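You operate a simulated robot arm through the tools that you are given. There is no shell and no other tool.

You are at the controls of a simulated robot arm. One attempt, no reset.

Task
Vent the cream gauge plate and swap in the round yellow plug.
Fine: needle at 0 before the collar is freed; wind the large dark grey knob right out; round blue plug on the bench; lock the collar, shut the blue knob. Leave the rest. Set down upright: round blue plug.

Only the result counts: the job must be done as asked and must still hold three seconds after the hand-in. Knocking over, shifting, dropping, spilling or breaking anything else fails it.

Robot
A 7-joint arm with a two-finger parallel gripper, fixed in place. Base frame: the origin is at the foot of the arm, x ahead of it, y to its left, z up. Lengths are in mm, angles in degrees, forces in N, time in s.
With the tool pointing down near the work surface it reaches from about 180 to 580 mm from the base axis. Its first joint turns from -143.0 to 143.0 degrees. Payload 3 kg.
The tool frame sits at the grasp point between the pads (the TCP): z along the fingers, y along the line on which they close. The tips reach 30 mm beyond it. The gripper opens to 94 mm. The fingers are 28 mm wide and 10 mm thick; the gripper's body (50 by 96 mm) begins 55 mm behind the TCP.
Orientation is told as [roll, pitch, yaw] about the base's x, y, z axes, in that order, counted from this pose: with the fingers straight down and closing along the base's y, the tool's x points along the base's -x, its y along +y and its z along -z.

Tools
- The arm moves only by the tool move_arm. Its argument "deltas" is a list of rows, each a list of 7 numbers: the shift along the tool's x, y, z in units of 25 mm (1.0 is 25 mm), then the turn, a rotation vector about the tool's x, y, z in units of 8 degrees (1.0 is 8 degrees), then the opening, from 0 (shut) to 1 (fully open). In form: [[x, y, z, ax, ay, az, gripper], ...]. A call has 1 to 20 rows; each row shifts and turns the commanded pose from where the row before left it, along the tool's axes as they then stand. A call with a number of a shift or a turn outside -1 to 1 is refused whole. A row lasts 0.2 s, in which the tool goes at most 50 mm and 8.6 degrees; a call with a longer step from one row to the next is refused whole, and so is a gripper value outside its range. Where a pose cannot be reached the arm comes as near as it can. A force on the tool above 90 N (or 10 N above the force at the start of the call, whichever is more), or a blocked arm, ends the call early, and 0.2 s more pass. The fingers move at their own pace (about 45 mm/s each) and stop on an object; they squeeze with about 28 N. The grip force told is the motor's: it shows also when the fingers shut on nothing. Time passes only in rows, and 0.2 s behind the last, so rows that do not move let the fingers close. The reply holds the time, the measured pose of the TCP, the force on the tool along the base axes, the opening and the grip force, in the units named above and with some noise, with the torque about the TCP (base axes, N m) and any sound that the robot's microphone picked up.
- Cameras (640 x 400 px; columns grow to the right, rows downward): "scene" is fixed at [50.5, 650.2, 1608.3]; the picture's right is [-0.63, -0.77, 0.00], its down [-0.46, 0.38, -0.80] and it looks along [0.62, -0.51, -0.60] (base axes); focal length 317 px, centre (320, 200). "wrist" rides on the gripper at [76, 14, -102] in the tool frame; the picture's right is [-0.18, 0.98, 0.00], its down [-0.75, -0.14, -0.64] and it looks along [-0.63, -0.12, 0.77] (tool axes); focal length 243 px, centre (320, 200). There is no depth. A picture from a camera that has moved, and an enlarged one, comes with that camera's place and axes in the base frame and with its lens.
- get_image(camera): a new picture of that camera. No time passes.
- slide_trunk(by): slides the trunk up (or, below 0, down) by that many mm; the arm rides with it, the base frame stays. It gives what a move gives, with no picture.
- enlarge(camera, box): a new picture of the part [left, top, right, bottom] of that camera's present view, enlarged. No time passes.
- hand_in(): hands the job in; it is judged then, once.

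Places have to be worked out from the pictures, the camera data and where the tool is seen. Open the gripper and draw the arm clear of the work before you hand the job in, unless the task says otherwise.

The tools are called after "Emit:" as a command line: name --pt "numbers of a row" for each row, then --argument value for the rest, lists and objects as JSON in quotes. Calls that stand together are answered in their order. move_arm: Moves the arm, as the interface text tells. Its arguments: {"type":"object","properties":{"deltas":{"type":"array","items":{"type":"array","items":{"type":"number"}}}},"required":["deltas"]} The other tools are called the same way: slide_trunk (by) slides the trunk up or down; get_image (camera) takes a picture; enlarge (camera, box) takes an enlarged picture of a part of a camera's view; hand_in () hands the job in.

At the start:

```text
clock: 0.0
position: [552.6, -134.4, 1205.6]
orientation: [0.1, 0.1, 0.0]
ft_force: [0.0, 0.3, -0.1]
ft_torque: [0.01, 0.01, 0.0]
grip_width: 94.0
gripper_force: 0.0
trunk travel left (down, up): [-275.0, 115.0]
```

scene: 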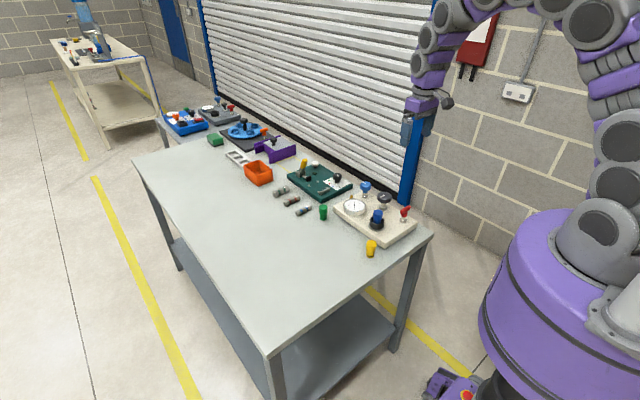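
wrist: 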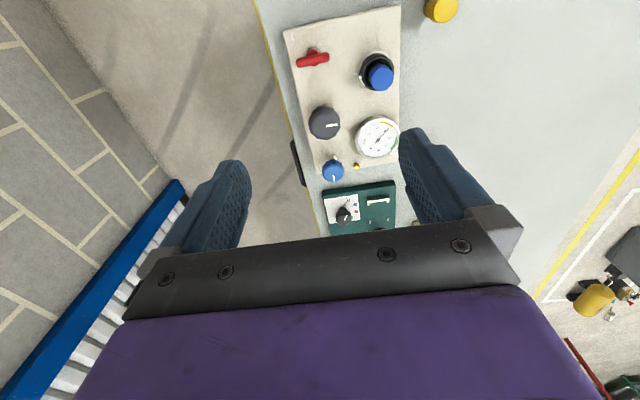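

The pictures show the cream plate with a gauge, a small blue knob, a large dark grey knob, a red tap and a collar with a blue plug. I'll enlarge both views to see the details.

Emit:
enlarge --camera "scene" --box '[320, 160, 440, 260]'

Emit:
enlarge --camera "wrist" --box '[270, 0, 470, 200]'

Emit:
enlarge --camera "scene" --box '[150, 90, 370, 230]'

```text
4.00 times, centred on (380, 210) of scene
camera zoom: at [50.5, 650.2, 1608.3], right [-0.63, -0.77, 0.0], down [-0.46, 0.38, -0.8], along [0.62, -0.51, -0.6], focal length 1269 px, centre (80, 160)
```

zoom: 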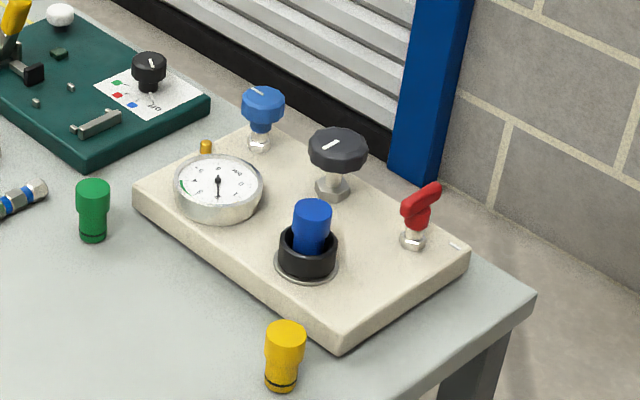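

```text
2.00 times, centred on (370, 100) of wrist
camera zoom: at [476.5, -120.4, 1308.0], right [0.18, 0.98, 0.0], down [0.75, -0.14, 0.64], along [0.63, -0.12, -0.77], focal length 485 px, centre (220, 400)
```

zoom: 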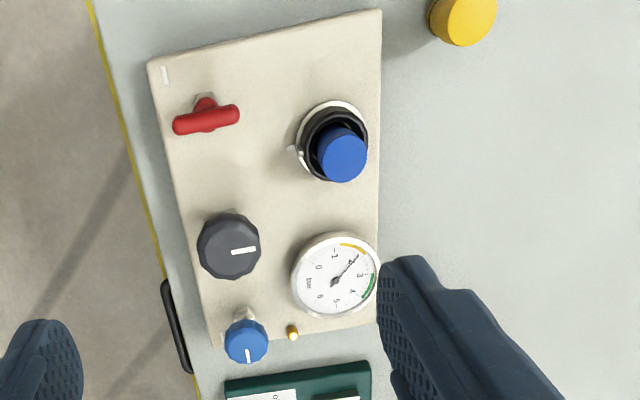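

```text
2.86 times, centred on (260, 160) of scene
camera zoom: at [50.5, 650.2, 1608.3], right [-0.63, -0.77, 0.0], down [-0.46, 0.38, -0.8], along [0.62, -0.51, -0.6], focal length 906 px, centre (491, 314)
```

zoom: 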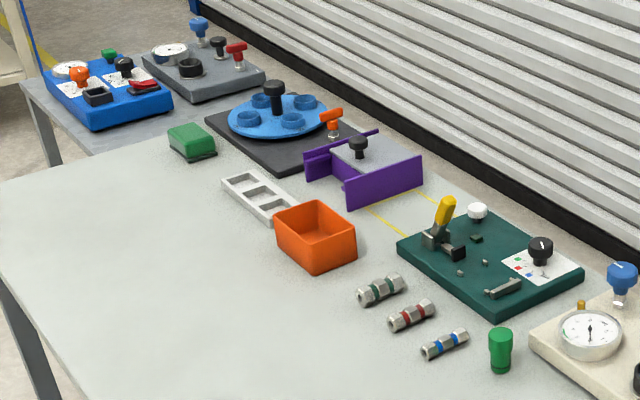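

I triangulate the blue plug top near (585, -48, 912), the dark grey knob near (641, -145, 905), the blue knob near (735, -144, 906), the red tap near (540, -143, 910) and the yellow plug top near (522, 46, 873). The far knobs look out of reach at this height, so I lower the trunk in part, well above the work.

Emit:
slide_trunk --by -150

Emit:
get_image --camera "wrist"

Emit:
get_image --camera "scene"

```text
clock: 1.8
position: [551.0, -134.7, 1055.7]
orientation: [0.0, -0.1, 0.0]
ft_force: [-0.7, 0.2, -0.3]
ft_torque: [0.02, -0.03, -0.02]
grip_width: 94.0
gripper_force: 0.1
trunk travel left (down, up): [-125.0, 265.0]
```

```text
taken
camera wrist: at [474.4, -120.4, 1158.9], right [0.18, 0.98, 0.0], down [0.75, -0.14, 0.64], along [0.63, -0.12, -0.77], focal length 243 px, centre (320, 200)
```

wrist: 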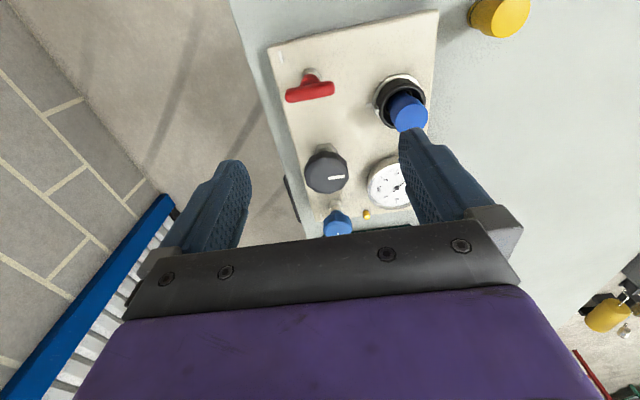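

```text
taken
```

scene: 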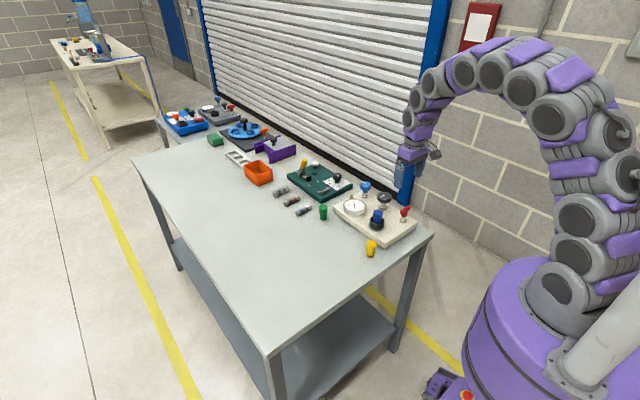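

The arm came down cleanly to z 1056. I'll enlarge the wrist view to read the knobs, the gauge and the collar.

Emit:
enlarge --camera "wrist" --box '[340, 50, 460, 125]'

Emit:
enlarge --camera "wrist" --box '[270, 130, 410, 240]'

Emit:
enlarge --camera "wrist" --box '[250, 0, 550, 130]'

Emit:
enlarge --camera "scene" --box '[355, 175, 425, 225]'

Emit:
enlarge --camera "scene" --box '[325, 175, 395, 225]'

```text
5.33 times, centred on (400, 88) of wrist
camera zoom: at [474.4, -120.4, 1158.9], right [0.18, 0.98, 0.0], down [0.75, -0.14, 0.64], along [0.63, -0.12, -0.77], focal length 1294 px, centre (-107, 800)
```

zoom: 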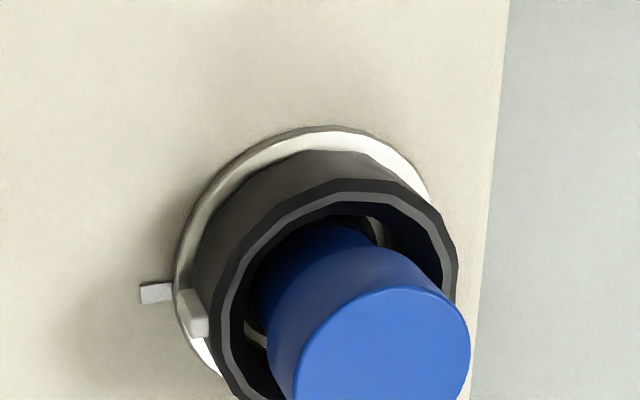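

```text
3.64 times, centred on (340, 185) of wrist
camera zoom: at [474.4, -120.4, 1158.9], right [0.18, 0.98, 0.0], down [0.75, -0.14, 0.64], along [0.63, -0.12, -0.77], focal length 882 px, centre (247, 254)
```

zoom: 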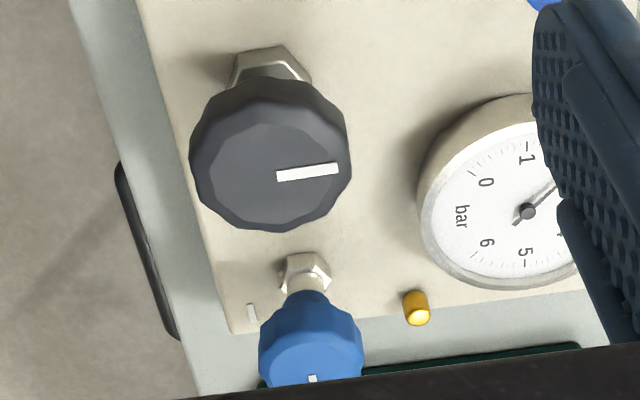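

```text
2.13 times, centred on (400, 65) of wrist
camera zoom: at [474.4, -120.4, 1158.9], right [0.18, 0.98, 0.0], down [0.75, -0.14, 0.64], along [0.63, -0.12, -0.77], focal length 518 px, centre (149, 488)
```

zoom: 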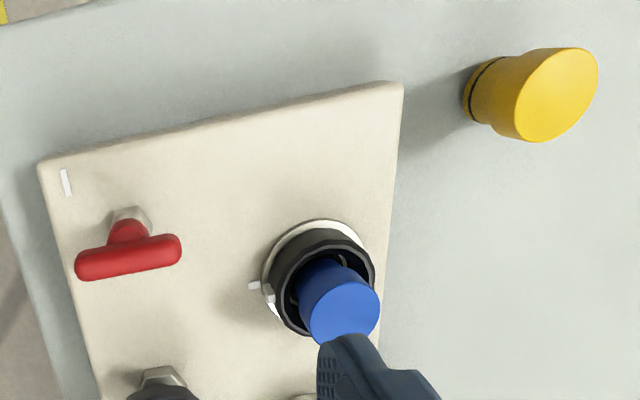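

```text
8.00 times, centred on (390, 200) of scene
camera zoom: at [50.5, 650.2, 1608.3], right [-0.63, -0.77, 0.0], down [-0.46, 0.38, -0.8], along [0.62, -0.51, -0.6], focal length 2538 px, centre (-240, 200)
```

zoom: 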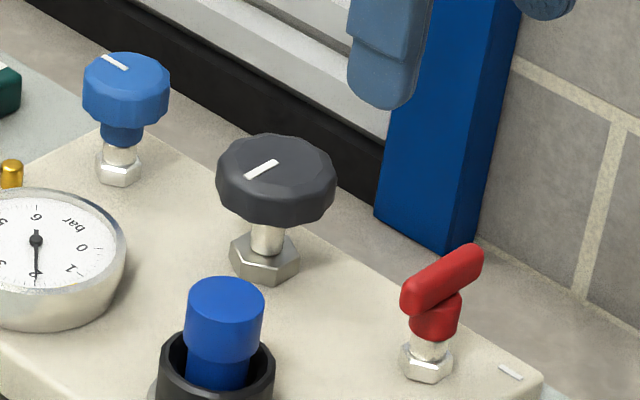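

```text
8.00 times, centred on (360, 200) of scene
camera zoom: at [50.5, 650.2, 1608.3], right [-0.63, -0.77, 0.0], down [-0.46, 0.38, -0.8], along [0.62, -0.51, -0.6], focal length 2538 px, centre (0, 200)
```

zoom: 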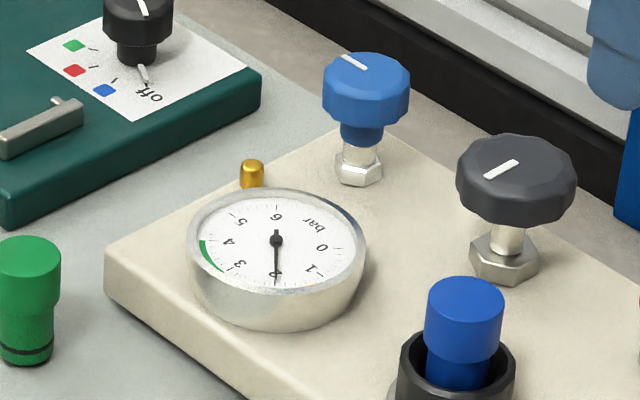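

The needle stands at about 2 bar, and the collar's tab lines up with the fixed tab, so the collar looks locked. I move at the present height above the dark grey knob, near (638, -144), to test the reach.

Emit:
move_arm --pt "-0.9 -0.09 0 0 0 0 1" --pt "-0.9 -0.09 0 0 0 0 1" --pt "-0.9 -0.09 0 0 0 0 1" --pt "-0.78 -0.09 0 0 0 0 1" --pt "0 0 0 0 0 0 1"

Emit:
get_image --camera "wrist"

Emit:
get_image --camera "scene"

```text
clock: 3.0
position: [638.6, -145.4, 1056.9]
orientation: [-0.1, -0.1, 0.0]
ft_force: [-0.5, 0.5, 1.6]
ft_torque: [-0.01, 0.01, -0.04]
grip_width: 93.6
gripper_force: 0.1
trunk travel left (down, up): [-125.0, 265.0]
```

```text
taken
camera wrist: at [561.3, -130.0, 1159.3], right [0.18, 0.98, 0.0], down [0.75, -0.14, 0.64], along [0.63, -0.12, -0.77], focal length 243 px, centre (320, 200)
```

wrist: 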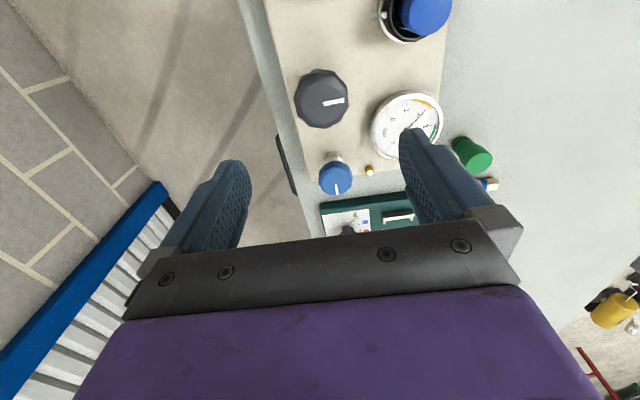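

```text
taken
```

scene: 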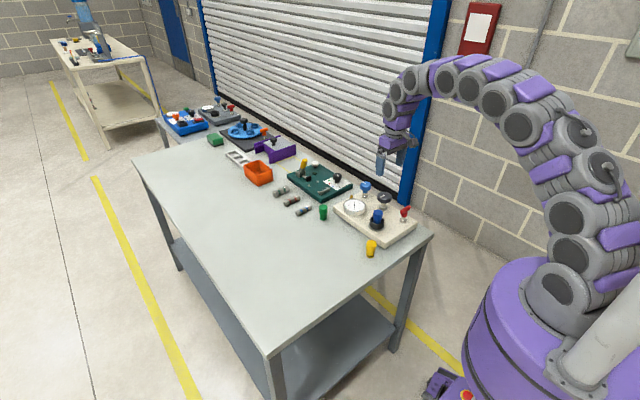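

The arm reaches this easily. I'll enlarge the present wrist view to fix the knob positions more exactly.

Emit:
enlarge --camera "wrist" --box '[270, 50, 430, 150]'

Emit:
enlarge --camera "wrist" --box '[290, 130, 410, 205]'

```text
4.00 times, centred on (350, 100) of wrist
camera zoom: at [561.3, -130.0, 1159.3], right [0.18, 0.98, 0.0], down [0.75, -0.14, 0.64], along [0.63, -0.12, -0.77], focal length 970 px, centre (200, 600)
```

zoom: 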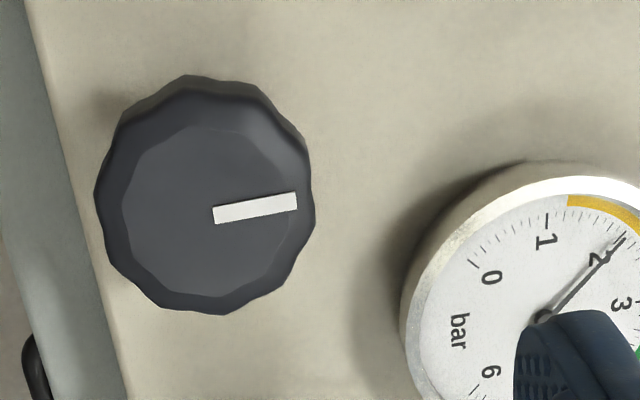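

```text
5.33 times, centred on (350, 168) of wrist
camera zoom: at [561.3, -130.0, 1159.3], right [0.18, 0.98, 0.0], down [0.75, -0.14, 0.64], along [0.63, -0.12, -0.77], focal length 1294 px, centre (160, 373)
```

zoom: 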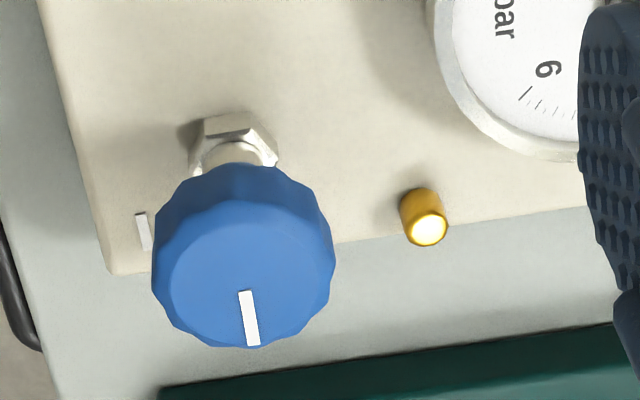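

The dark grey knob's top comes out near (639.5, -143, 915) and about 54 mm across, and the needle is still at 2 bar. I go down to about z 955 with the fingers open and check the alignment there.

Emit:
move_arm --pt "-0.04 0.1 0.8 0 0 0 1" --pt "0 0 0.8 0 0 0 1" --pt "0 0 0.8 0 0 0 1" --pt "0 0 0.8 0 0 0 1" --pt "0 0 0.8 0 0 0 1" --pt "0 0 0 0 0 0 1"

Emit:
get_image --camera "wrist"

Emit:
enlarge --camera "scene" --box '[330, 150, 430, 230]'

```text
clock: 4.3
position: [640.2, -141.2, 955.9]
orientation: [0.0, 0.1, 0.0]
ft_force: [0.2, 0.4, 0.9]
ft_torque: [0.0, 0.02, -0.01]
grip_width: 94.2
gripper_force: 0.1
trunk travel left (down, up): [-125.0, 265.0]
```

```text
taken
camera wrist: at [563.1, -125.9, 1059.0], right [0.18, 0.98, 0.0], down [0.75, -0.14, 0.64], along [0.63, -0.12, -0.77], focal length 243 px, centre (320, 200)
```

wrist: 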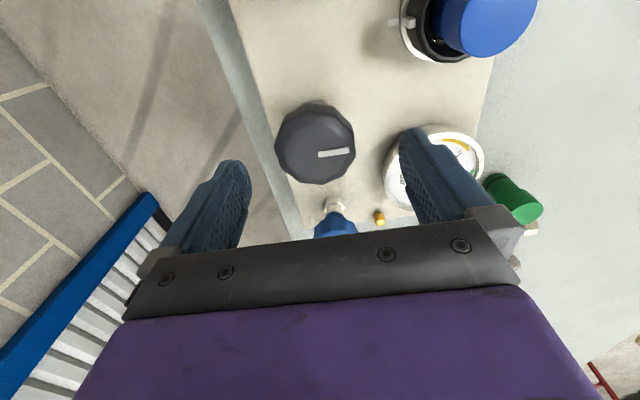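

```text
5.00 times, centred on (380, 190) of scene
camera zoom: at [50.5, 650.2, 1608.3], right [-0.63, -0.77, 0.0], down [-0.46, 0.38, -0.8], along [0.62, -0.51, -0.6], focal length 1586 px, centre (20, 250)
```

zoom: 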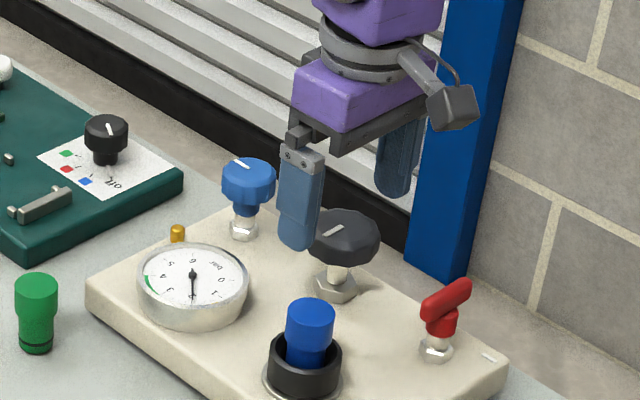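

The knob's centre reads near (638.5, -143.7), about 2 mm off the tool. I correct that, pre-turn the gripper clockwise by about 56° to leave room for counter-clockwise winding, then descend around the knob.

Emit:
move_arm --pt "0.06 -0.1 0 0 0 0 1" --pt "0 0 0 0 0 1 1" --pt "0 0 0 0 0 1 1" --pt "0 0 0 0 0 1 1" --pt "0 0 0 0 0 1 1" --pt "0 0 0 0 0 1 1" --pt "0 0 0 0 0 1 1" --pt "0 0 0 0 0 1 1" --pt "0 0 0 0 0 0 1" --pt "0 0 0.5 0 0 0 1" --pt "0 0 0.5 0 0 0 1" --pt "0 0 0.5 0 0 0 1" --pt "0 0 0 0 0 0 1"

Emit:
get_image --camera "wrist"

Emit:
enlarge --camera "scene" --box '[330, 150, 430, 230]'

```text
clock: 7.2
position: [637.2, -142.2, 917.9]
orientation: [0.0, 0.0, -56.0]
ft_force: [-1.1, 0.1, 0.5]
ft_torque: [0.0, 0.01, 0.0]
grip_width: 94.0
gripper_force: 0.0
trunk travel left (down, up): [-125.0, 265.0]
```

```text
taken
camera wrist: at [606.2, -72.2, 1021.1], right [0.92, 0.4, 0.0], down [0.3, -0.7, 0.64], along [0.26, -0.59, -0.77], focal length 243 px, centre (320, 200)
```

wrist: 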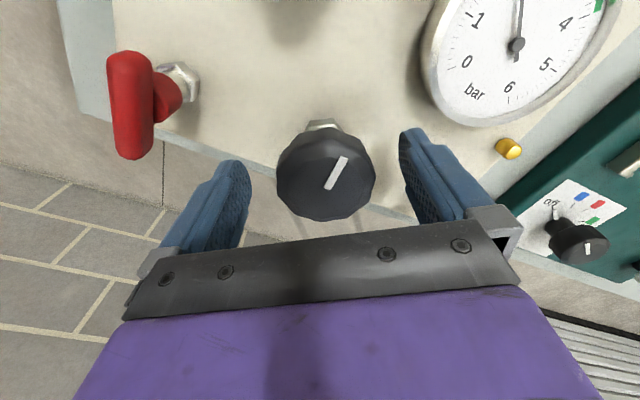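

```text
5.00 times, centred on (380, 190) of scene
camera zoom: at [50.5, 650.2, 1608.3], right [-0.63, -0.77, 0.0], down [-0.46, 0.38, -0.8], along [0.62, -0.51, -0.6], focal length 1586 px, centre (20, 250)
```

zoom: 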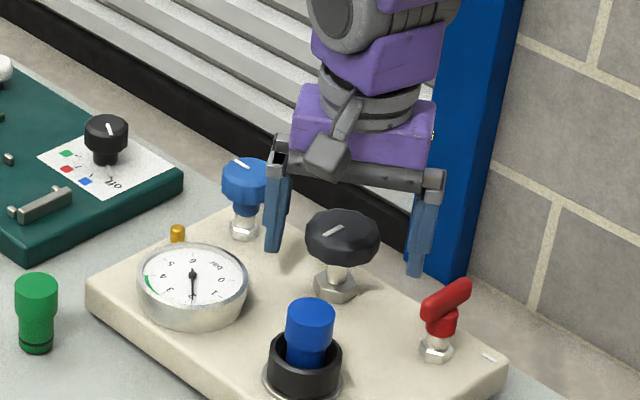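

The knob sits centred between the fingers and the tips reach below its rim. I close the gripper on it and watch the force.

Emit:
move_arm --pt "0 0 0 0 0 0 0.5" --pt "0 0 0 0 0 0 0.4" --pt "0 0 0 0 0 0 0.4" --pt "0 0 0 0 0 0 0.4" --pt "0 0 0 0 0 0 0.4"

Emit:
get_image --camera "wrist"

```text
clock: 8.3
position: [639.2, -141.9, 918.6]
orientation: [0.1, -0.1, -56.0]
ft_force: [17.6, 4.0, -2.4]
ft_torque: [0.1, -0.93, 0.02]
grip_width: 53.5
gripper_force: 44.8
trunk travel left (down, up): [-125.0, 265.0]
```

```text
taken
camera wrist: at [608.0, -70.6, 1020.9], right [0.92, 0.4, 0.0], down [0.3, -0.7, 0.64], along [0.26, -0.59, -0.77], focal length 243 px, centre (320, 200)
```

wrist: 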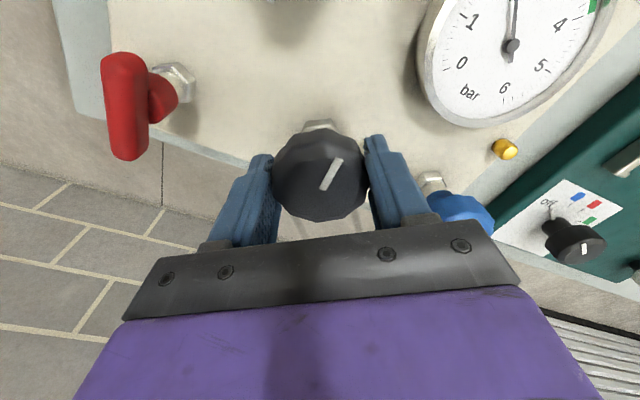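

The knob is held at 53.5 mm with about 17 N sideways load, so I shift about 2 mm to relieve it and then turn counter-clockwise by 24°.

Emit:
move_arm --pt "0 0.08 0 0 0 0 0.4" --pt "0 0 0 0 0 -0.8 0.4" --pt "0 0 0 0 0 -0.8 0.4" --pt "0 0 0 0 0 -0.8 0.4" --pt "0 0 0 0 0 -0.6 0.4" --pt "0 0 0 0 0 0 0.4"

Emit:
get_image --camera "wrist"

Emit:
enlarge --camera "scene" --box '[330, 150, 430, 230]'

```text
clock: 9.8
position: [637.7, -141.5, 917.9]
orientation: [0.1, 0.1, -31.9]
ft_force: [3.6, -1.0, 2.9]
ft_torque: [0.09, 0.04, 0.0]
grip_width: 53.6
gripper_force: 44.4
trunk travel left (down, up): [-125.0, 265.0]
```

```text
taken
camera wrist: at [581.5, -90.0, 1021.2], right [0.68, 0.74, 0.0], down [0.57, -0.52, 0.64], along [0.47, -0.43, -0.77], focal length 243 px, centre (320, 200)
```

wrist: 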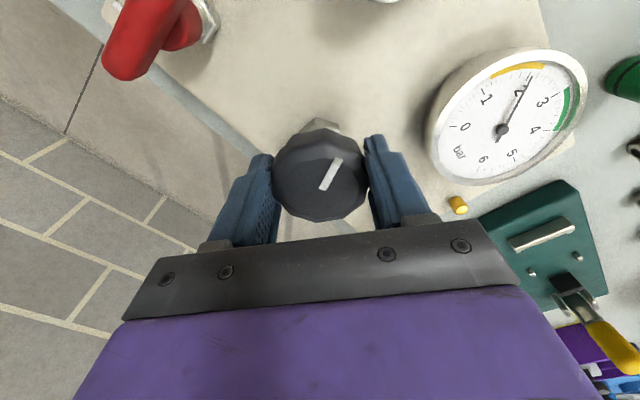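

```text
5.00 times, centred on (380, 190) of scene
camera zoom: at [50.5, 650.2, 1608.3], right [-0.63, -0.77, 0.0], down [-0.46, 0.38, -0.8], along [0.62, -0.51, -0.6], focal length 1586 px, centre (20, 250)
```

zoom: 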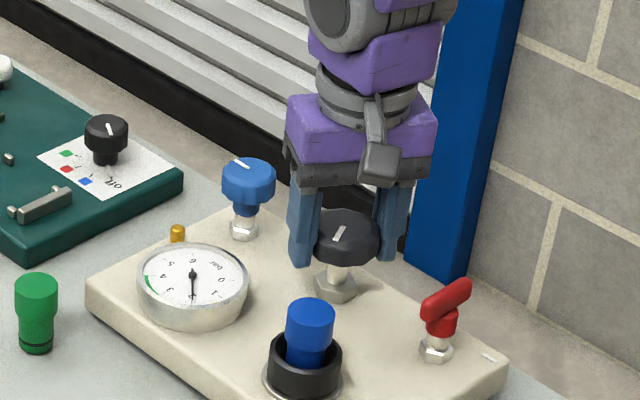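

The knob turned with the gripper, with almost no torque, and the needle is unchanged. I continue counter-clockwise by another 80°.

Emit:
move_arm --pt "0 0 0 0 0 -1 0.4" --pt "0 0 0 0 0 -1 0.4" --pt "0 0 0 0 0 -1 0.4" --pt "0 0 0 0 0 -1 0.4" --pt "0 0 0 0 0 -1 0.4" --pt "0 0 0 0 0 -1 0.4" --pt "0 0 0 0 0 -1 0.4" --pt "0 0 0 0 0 -1 0.4" --pt "0 0 0 0 0 -1 0.4" --pt "0 0 0 0 0 -1 0.4" --pt "0 0 0 0 0 0 0.4"

Emit:
get_image --camera "wrist"

Emit:
enlarge --camera "scene" --box '[330, 150, 430, 230]'

```text
clock: 12.2
position: [639.7, -143.2, 917.9]
orientation: [0.0, -0.1, 48.2]
ft_force: [4.2, -7.9, -1.9]
ft_torque: [0.26, -0.52, -0.85]
grip_width: 53.5
gripper_force: 44.5
trunk travel left (down, up): [-125.0, 265.0]
```

```text
taken
camera wrist: at [577.9, -191.0, 1021.1], right [-0.61, 0.79, 0.0], down [0.61, 0.47, 0.64], along [0.51, 0.39, -0.77], focal length 243 px, centre (320, 200)
```

wrist: 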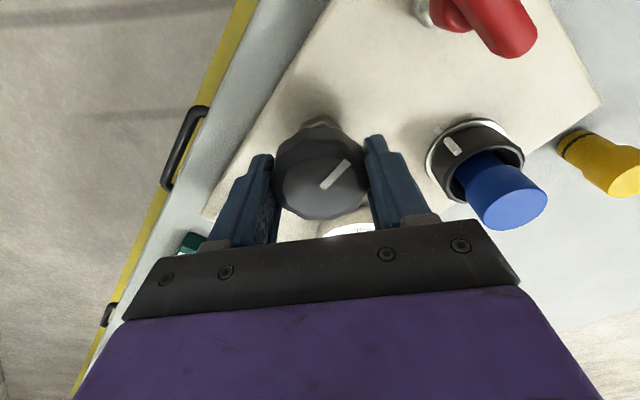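

```text
5.00 times, centred on (380, 190) of scene
camera zoom: at [50.5, 650.2, 1608.3], right [-0.63, -0.77, 0.0], down [-0.46, 0.38, -0.8], along [0.62, -0.51, -0.6], focal length 1586 px, centre (20, 250)
```

zoom: 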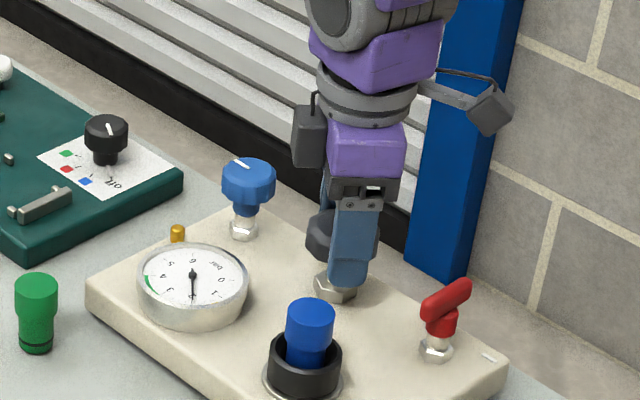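

The needle still reads 2, but the mark shifted relative to the fingers and the torque rose to 0.85 N m, so the knob has hit its counter-clockwise stop after about 90°. I unload, open the fingers, rise and look.

Emit:
move_arm --pt "0 0 0 0 0 0 0.8" --pt "0 0 0 0 0 0 1" --pt "0 0 0 0 0 0 1" --pt "0 0 -0.8 0 0 0 1" --pt "0 0 -0.8 0 0 0 1" --pt "0 0 -0.8 0 0 0 1" --pt "0 0 -0.8 0 0 0 1" --pt "0 0 0 0 0 0 1"

Emit:
get_image --camera "wrist"

Emit:
enlarge --camera "scene" --box '[340, 170, 410, 220]'

```text
clock: 13.9
position: [638.6, -142.0, 998.4]
orientation: [0.0, -0.2, 48.0]
ft_force: [0.2, 0.5, -0.2]
ft_torque: [0.0, -0.01, -0.01]
grip_width: 93.9
gripper_force: 0.0
trunk travel left (down, up): [-125.0, 265.0]
```

```text
taken
camera wrist: at [577.4, -189.1, 1100.9], right [-0.61, 0.79, 0.0], down [0.61, 0.47, 0.64], along [0.51, 0.39, -0.77], focal length 243 px, centre (320, 200)
```

wrist: 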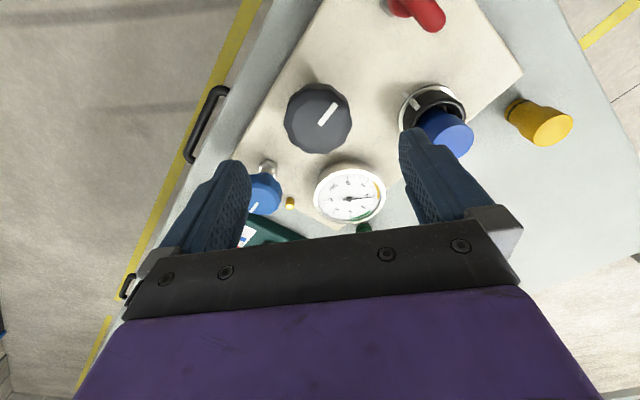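

```text
8.00 times, centred on (375, 195) of scene
camera zoom: at [50.5, 650.2, 1608.3], right [-0.63, -0.77, 0.0], down [-0.46, 0.38, -0.8], along [0.62, -0.51, -0.6], focal length 2538 px, centre (-120, 240)
```

zoom: 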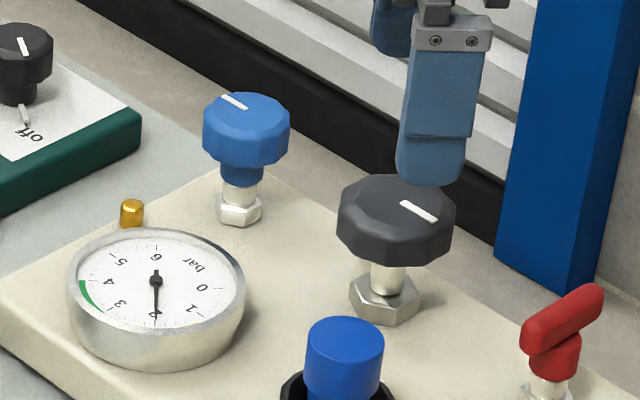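

The grey knob's mark has swung from +y to about -x, roughly 90° counter-clockwise, and the needle still reads 2. I regrip and turn once more to confirm this is a true stop.

Emit:
move_arm --pt "0 0 0 0 0 1 1" --pt "0 0 0 0 0 1 1" --pt "0 0 0 0 0 1 1" --pt "0 0 0 0 0 1 1" --pt "0 0 0 0 0 1 1" --pt "0 0 0 0 0 1 1" --pt "0 0 0.8 0 0 0 1" --pt "0 0 0.8 0 0 0 1" --pt "0 0 0.8 0 0 0 1" --pt "0 0 0.8 0 0 0 1" --pt "0 0 0 0 0 0 1" --pt "0 0 0 0 0 0 0.4" --pt "0 0 0 0 0 0 0.4" --pt "0 0 0 0 0 0 0.4" --pt "0 0 0 0 0 0 0.4"

Emit:
get_image --camera "wrist"

```text
clock: 17.1
position: [639.7, -143.6, 916.6]
orientation: [0.2, -0.1, 0.0]
ft_force: [-0.5, -7.4, -0.1]
ft_torque: [-0.01, -0.01, -0.05]
grip_width: 53.5
gripper_force: 42.7
trunk travel left (down, up): [-125.0, 265.0]
```

```text
taken
camera wrist: at [562.7, -129.1, 1020.2], right [0.18, 0.98, 0.0], down [0.75, -0.14, 0.64], along [0.63, -0.12, -0.77], focal length 243 px, centre (320, 200)
```

wrist: 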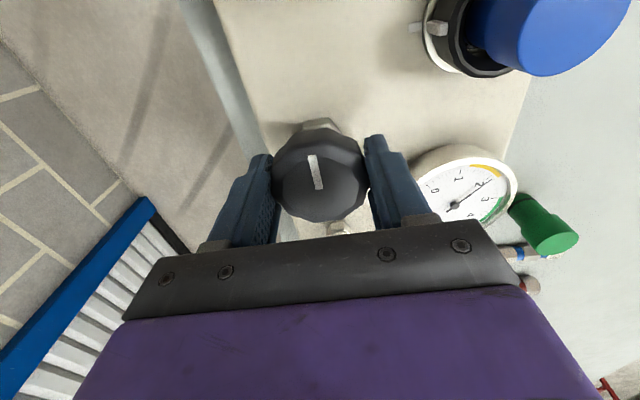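

The knob is gripped again at yaw 0, with its mark pointing to -x. I try a further 24° counter-clockwise.

Emit:
move_arm --pt "0 0 0 0 0 -0.8 0.4" --pt "0 0 0 0 0 -0.8 0.4" --pt "0 0 0 0 0 -0.8 0.4" --pt "0 0 0 0 0 -0.6 0.4" --pt "0 0 0 0 0 0 0.4"

Emit:
get_image --camera "wrist"

```text
clock: 18.4
position: [639.2, -143.1, 918.2]
orientation: [0.0, 0.0, 24.1]
ft_force: [1.3, -10.4, -3.3]
ft_torque: [0.0, -0.14, -0.27]
grip_width: 53.2
gripper_force: 44.7
trunk travel left (down, up): [-125.0, 265.0]
```

```text
taken
camera wrist: at [563.6, -162.0, 1020.6], right [-0.23, 0.97, 0.0], down [0.75, 0.18, 0.64], along [0.62, 0.15, -0.77], focal length 243 px, centre (320, 200)
```

wrist: 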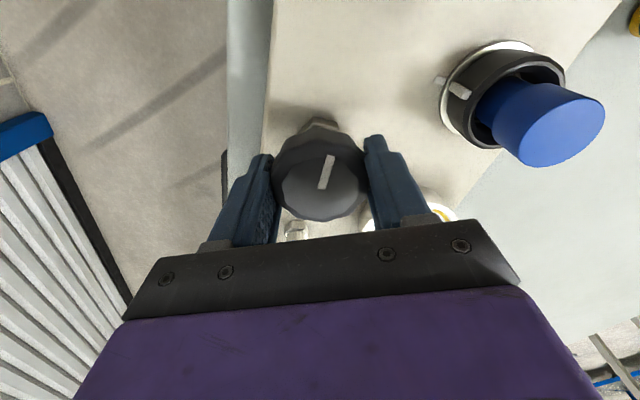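

The mark stayed put while the gripper turned 24°, so the grey knob is at its stop, wound right out. I release, rise, square up to yaw 0 and move toward the blue knob near (741, -143).

Emit:
move_arm --pt "0 0 0 0 0 0 1" --pt "0 0 0 0 0 0 1" --pt "0 0 0 0 0 0 1" --pt "0 0 -0.8 0 0 0 1" --pt "0 0 -0.8 0 0 0 1" --pt "0 0 -0.8 0 0 1 1" --pt "0 0 0 0 0 1 1" --pt "0 0 0 0 0 1 1" --pt "-0.8 0 0 0 0 0 1" --pt "-0.8 0 0 0 0 0 1" --pt "-0.8 0 0 0 0 0 1" --pt "-0.8 0 0 0 0 0 1" --pt "-0.6 0 0 0 0 0 1" --pt "0 0 0 0 0 0 1"

Emit:
get_image --camera "wrist"

Emit:
enlarge --camera "scene" --box '[330, 150, 430, 230]'

```text
clock: 21.4
position: [734.5, -142.2, 978.8]
orientation: [0.0, -0.1, 0.0]
ft_force: [-0.4, 0.8, -0.2]
ft_torque: [0.02, -0.02, 0.01]
grip_width: 94.0
gripper_force: 0.1
trunk travel left (down, up): [-125.0, 265.0]
```

```text
taken
camera wrist: at [657.7, -128.2, 1081.3], right [0.18, 0.98, 0.0], down [0.75, -0.14, 0.64], along [0.63, -0.12, -0.77], focal length 243 px, centre (320, 200)
```

wrist: 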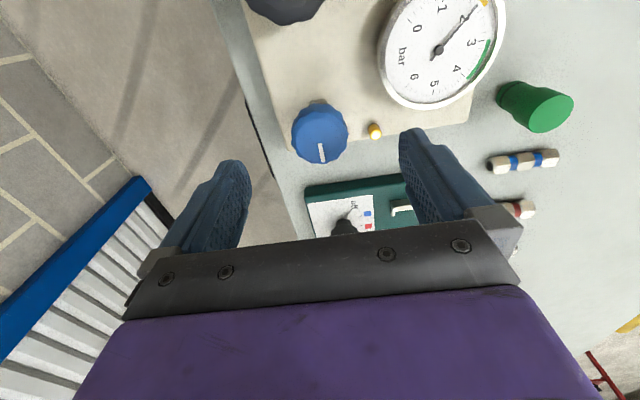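

```text
5.00 times, centred on (380, 190) of scene
camera zoom: at [50.5, 650.2, 1608.3], right [-0.63, -0.77, 0.0], down [-0.46, 0.38, -0.8], along [0.62, -0.51, -0.6], focal length 1586 px, centre (20, 250)
```

zoom: 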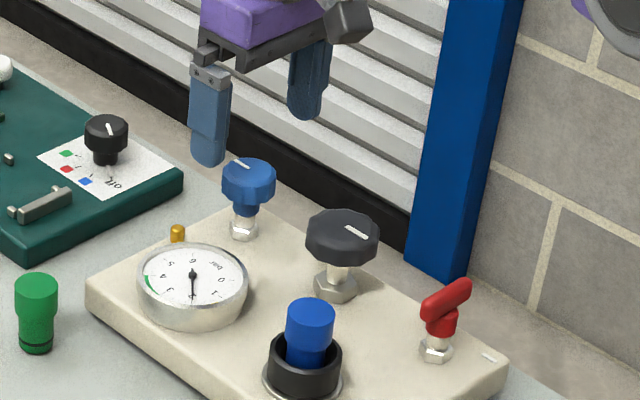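

The blue knob's top works out near (738.4, -143.5, 909.5), about 43 mm across. I centre over it, narrow the opening to clear the amber lamp, pre-turn clockwise 56° and descend part way.

Emit:
move_arm --pt "-0.16 -0.05 0 0 0 0 0.75" --pt "0 0 0 0 0 1 0.72" --pt "0 0 0 0 0 1 0.72" --pt "0 0 0 0 0 1 0.72" --pt "0 0 0 0 0 1 0.72" --pt "0 0 0 0 0 1 0.72" --pt "0 0 0 0 0 1 0.72" --pt "0 0 0 0 0 1 0.72" --pt "0 0 0.7 0 0 0 0.72" --pt "0 0 0.7 0 0 0 0.72" --pt "0 0 0 0 0 0 0.72"

Emit:
get_image --camera "wrist"

Emit:
enlarge --camera "scene" --box '[330, 150, 430, 230]'

```text
clock: 23.8
position: [738.7, -143.1, 944.2]
orientation: [0.0, 0.0, -56.0]
ft_force: [0.7, 0.7, 0.0]
ft_torque: [-0.03, -0.03, 0.03]
grip_width: 67.5
gripper_force: 0.0
trunk travel left (down, up): [-125.0, 265.0]
```

```text
taken
camera wrist: at [707.4, -71.8, 1046.5], right [0.92, 0.4, 0.0], down [0.3, -0.7, 0.64], along [0.26, -0.59, -0.77], focal length 243 px, centre (320, 200)
```

wrist: 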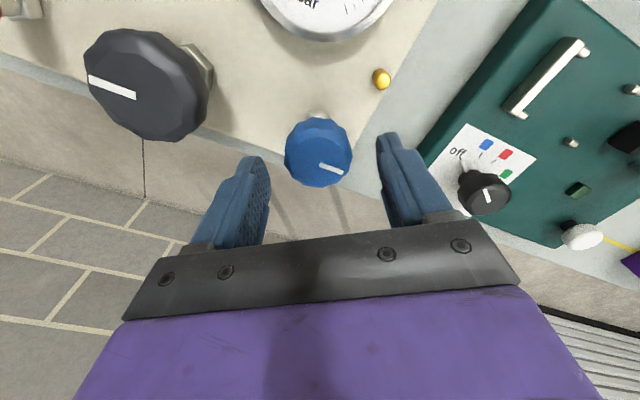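

```text
5.00 times, centred on (380, 190) of scene
camera zoom: at [50.5, 650.2, 1608.3], right [-0.63, -0.77, 0.0], down [-0.46, 0.38, -0.8], along [0.62, -0.51, -0.6], focal length 1586 px, centre (20, 250)
```

zoom: 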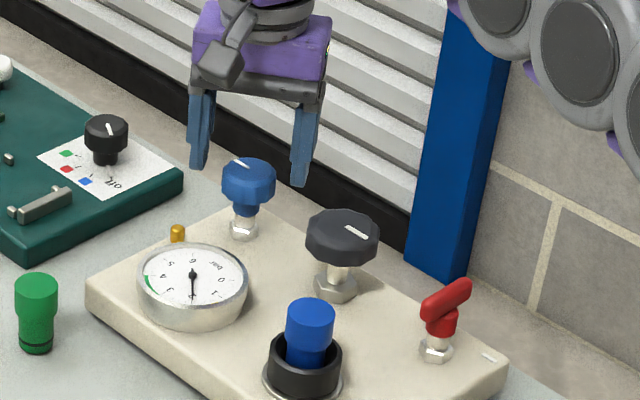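

The knob is centred between the fingers and they clear the lamp. I descend 28 mm and close on the knob.

Emit:
move_arm --pt "0 0 0.56 0 0 0 0.72" --pt "0 0 0.56 0 0 0 0.72" --pt "0 0 0 0 0 0 0.72" --pt "0 0 0 0 0 0 0.35" --pt "0 0 0 0 0 0 0.3" --pt "0 0 0 0 0 0 0.3" --pt "0 0 0 0 0 0 0.3"

Emit:
get_image --camera "wrist"

```text
clock: 25.4
position: [737.7, -143.1, 916.5]
orientation: [0.1, 0.0, -56.0]
ft_force: [-5.5, -1.4, -1.5]
ft_torque: [-0.09, 0.18, -0.02]
grip_width: 41.3
gripper_force: 44.7
trunk travel left (down, up): [-125.0, 265.0]
```

```text
taken
camera wrist: at [706.5, -72.5, 1018.6], right [0.92, 0.4, 0.0], down [0.3, -0.7, 0.64], along [0.25, -0.59, -0.77], focal length 243 px, centre (320, 200)
```

wrist: 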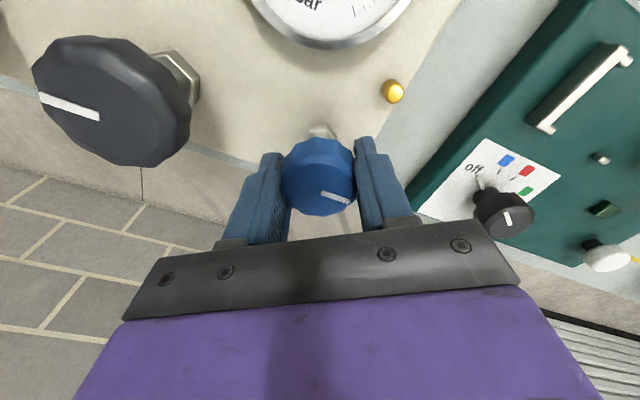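

The blue knob is held at 41 mm with little side load. I turn it counter-clockwise by 48° and watch the needle.

Emit:
move_arm --pt "0 0 0 0 0 -0.9 0.3" --pt "0 0 0 0 0 -0.9 0.3" --pt "0 0 0 0 0 -0.9 0.3" --pt "0 0 0 0 0 -0.9 0.3" --pt "0 0 0 0 0 -0.9 0.3" --pt "0 0 0 0 0 -0.9 0.3" --pt "0 0 0 0 0 -0.6 0.3" --pt "0 0 0 0 0 0 0.3"

Emit:
get_image --camera "wrist"

Emit:
enlarge --camera "scene" --box '[330, 170, 400, 220]'

```text
clock: 27.1
position: [736.5, -142.5, 915.6]
orientation: [-0.1, 0.0, -7.8]
ft_force: [-9.6, 0.8, -1.7]
ft_torque: [0.16, -0.1, 0.07]
grip_width: 41.4
gripper_force: 44.7
trunk travel left (down, up): [-125.0, 265.0]
```

```text
taken
camera wrist: at [663.8, -118.7, 1018.5], right [0.32, 0.95, 0.0], down [0.73, -0.24, 0.64], along [0.61, -0.2, -0.77], focal length 243 px, centre (320, 200)
```

wrist: 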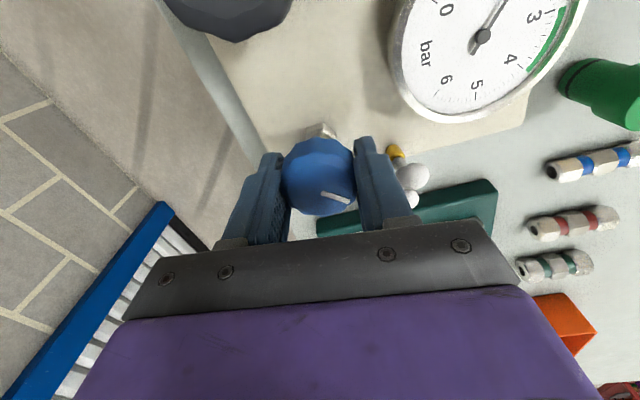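

```text
8.00 times, centred on (365, 195) of scene
camera zoom: at [50.5, 650.2, 1608.3], right [-0.63, -0.77, 0.0], down [-0.46, 0.38, -0.8], along [0.62, -0.51, -0.6], focal length 2538 px, centre (-40, 240)
```

zoom: 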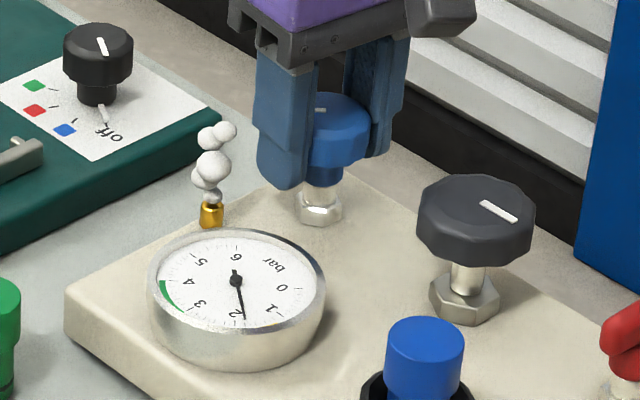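

White vapour comes from the brass vent and the needle has begun to fall, to about 1.8. I open the blue knob further and wait.

Emit:
move_arm --pt "0 0 0 0 0 -0.9 0.3" --pt "0 0 0 0 0 -0.9 0.3" --pt "0 0 0 0 0 -0.9 0.3" --pt "0 0 0 0 0 -0.9 0.3" --pt "0 0 0 0 0 -0.9 0.3" --pt "0 0 0 0 0 0 0.3" --pt "0 0 0 0 0 0 0.3" --pt "0 0 0 0 0 0 0.3" --pt "0 0 0 0 0 0 0.3" --pt "0 0 0 0 0 0 0.3"

Emit:
enlarge --camera "scene" --box '[330, 170, 400, 220]'

Emit:
get_image --camera "wrist"

```text
clock: 29.4
position: [737.7, -143.3, 914.7]
orientation: [0.0, 0.0, 28.0]
ft_force: [-13.9, 3.2, -1.9]
ft_torque: [0.08, 0.27, -0.02]
grip_width: 41.2
gripper_force: 44.8
trunk travel left (down, up): [-125.0, 265.0]
```

```text
8.00 times, centred on (365, 195) of scene
camera zoom: at [50.5, 650.2, 1608.3], right [-0.63, -0.77, 0.0], down [-0.46, 0.38, -0.8], along [0.62, -0.51, -0.6], focal length 2538 px, centre (-40, 240)
```

zoom: 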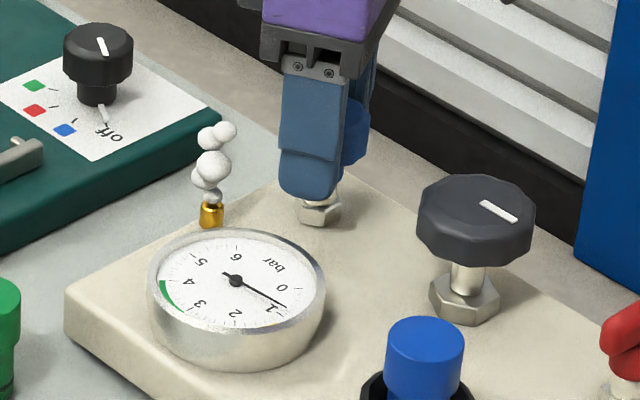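

```text
taken
camera wrist: at [663.4, -166.3, 1018.5], right [-0.3, 0.95, 0.0], down [0.73, 0.23, 0.64], along [0.61, 0.19, -0.77], focal length 243 px, centre (320, 200)
```

wrist: 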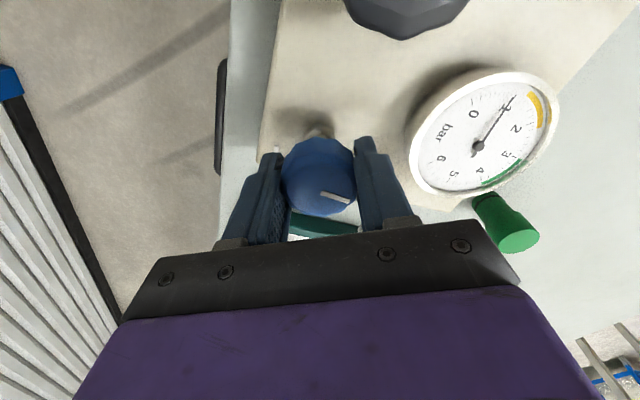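

The needle has dropped to about 1. I let go of the knob, rise and wait for it to fall to 0.

Emit:
move_arm --pt "0 0 0 0 0 0 0.65" --pt "0 0 0 0 0 0 0.65" --pt "0 0 0 0 0 0 0.65" --pt "0 0 -0.8 0 0 0 0.7" --pt "0 0 -0.8 0 0 0 0.7" --pt "0 0 -0.8 0 0 0 0.7" --pt "0 0 -0.8 0 0 0 0.7" --pt "0 0 0 0 0 0 0.7" --pt "0 0 0 0 0 0 0.7" --pt "0 0 0 0 0 0 0.7" --pt "0 0 0 0 0 0 0.7" --pt "0 0 0 0 0 0 0.7" --pt "0 0 0 0 0 0 0.7" --pt "0 0 0 0 0 0 0.7" --pt "0 0 0 0 0 0 0.7"

Emit:
enlarge --camera "scene" --box '[330, 170, 400, 220]'

Emit:
get_image --camera "wrist"

```text
clock: 32.5
position: [738.1, -143.6, 994.8]
orientation: [0.0, 0.1, 27.9]
ft_force: [0.5, -0.3, -0.4]
ft_torque: [-0.02, 0.01, -0.02]
grip_width: 65.6
gripper_force: 0.2
trunk travel left (down, up): [-125.0, 265.0]
```

```text
8.00 times, centred on (365, 195) of scene
camera zoom: at [50.5, 650.2, 1608.3], right [-0.63, -0.77, 0.0], down [-0.46, 0.38, -0.8], along [0.62, -0.51, -0.6], focal length 2538 px, centre (-40, 240)
```

zoom: 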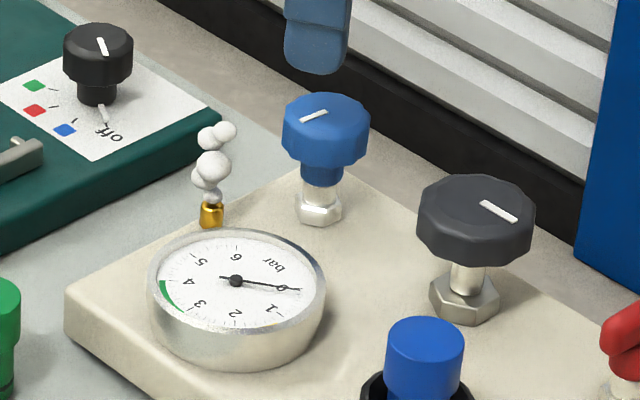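

```text
taken
camera wrist: at [663.9, -167.3, 1098.2], right [-0.3, 0.95, 0.0], down [0.73, 0.23, 0.64], along [0.61, 0.19, -0.77], focal length 243 px, centre (320, 200)
```

wrist: 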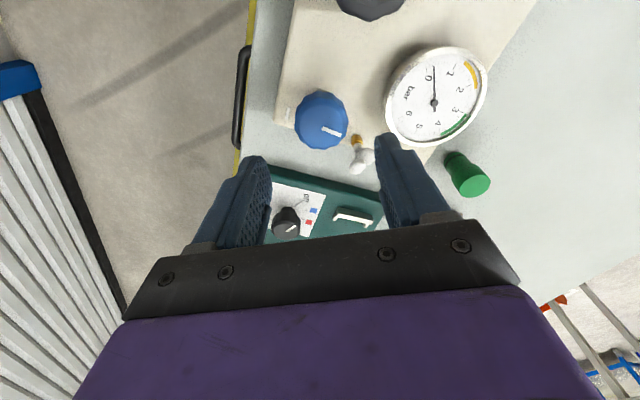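

The needle now reads about 0. I square the gripper up and move over the collar near (585, -48) for a close look.

Emit:
move_arm --pt "0 0 -0.3 0 0 1 0.8" --pt "0 0 0 0 0 1 1" --pt "0 0 0 0 0 1 1" --pt "0 0 0 0 0 0.49 1" --pt "0.87 0.55 0 0 0 0 1" --pt "0.87 0.55 0 0 0 0 1" --pt "0.87 0.55 0 0 0 0 1" --pt "0.87 0.55 0 0 0 0 1" --pt "0.87 0.55 0 0 0 0 1" --pt "0.87 0.55 0 0 0 0 1" --pt "0.87 0.52 0 0 0 0 1" --pt "0 0 0 0 0 0 1"

Emit:
get_image --camera "wrist"

Emit:
enlarge --camera "scene" --box '[330, 170, 400, 220]'

Emit:
enlarge --camera "wrist" --box '[260, 60, 420, 160]'

```text
clock: 35.1
position: [586.7, -46.8, 1002.6]
orientation: [0.0, 0.0, 0.2]
ft_force: [0.4, -0.2, -0.3]
ft_torque: [0.0, -0.03, 0.01]
grip_width: 93.9
gripper_force: 0.1
trunk travel left (down, up): [-125.0, 265.0]
```

```text
taken
camera wrist: at [509.5, -33.8, 1105.1], right [0.18, 0.98, 0.0], down [0.75, -0.14, 0.64], along [0.63, -0.12, -0.77], focal length 243 px, centre (320, 200)
```

wrist: 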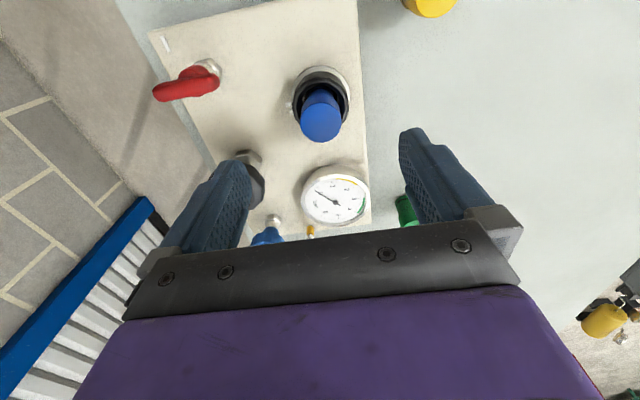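

```text
8.00 times, centred on (365, 195) of scene
camera zoom: at [50.5, 650.2, 1608.3], right [-0.63, -0.77, 0.0], down [-0.46, 0.38, -0.8], along [0.62, -0.51, -0.6], focal length 2538 px, centre (-40, 240)
```

zoom: 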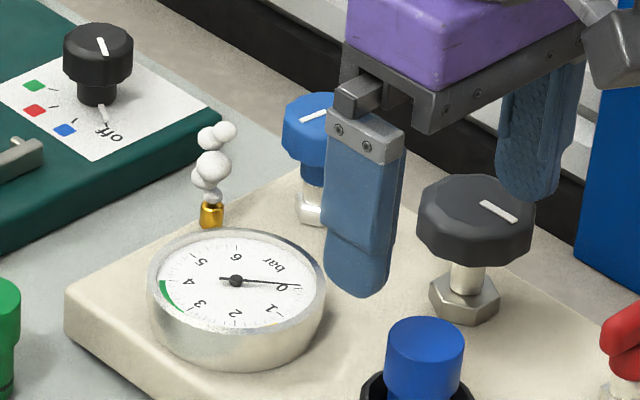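

```text
4.00 times, centred on (340, 110) of wrist
camera zoom: at [509.5, -33.8, 1105.1], right [0.18, 0.98, 0.0], down [0.75, -0.14, 0.64], along [0.63, -0.12, -0.77], focal length 970 px, centre (240, 560)
```

zoom: 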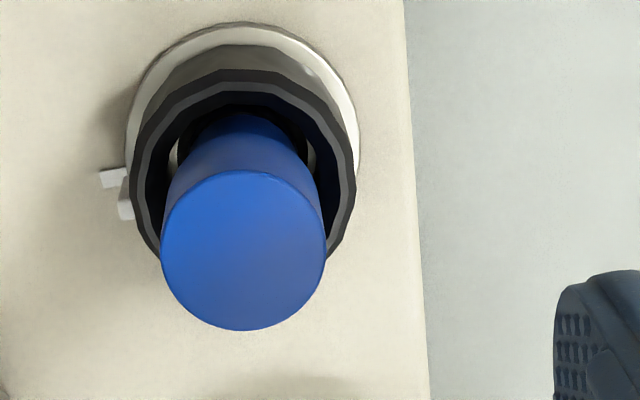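

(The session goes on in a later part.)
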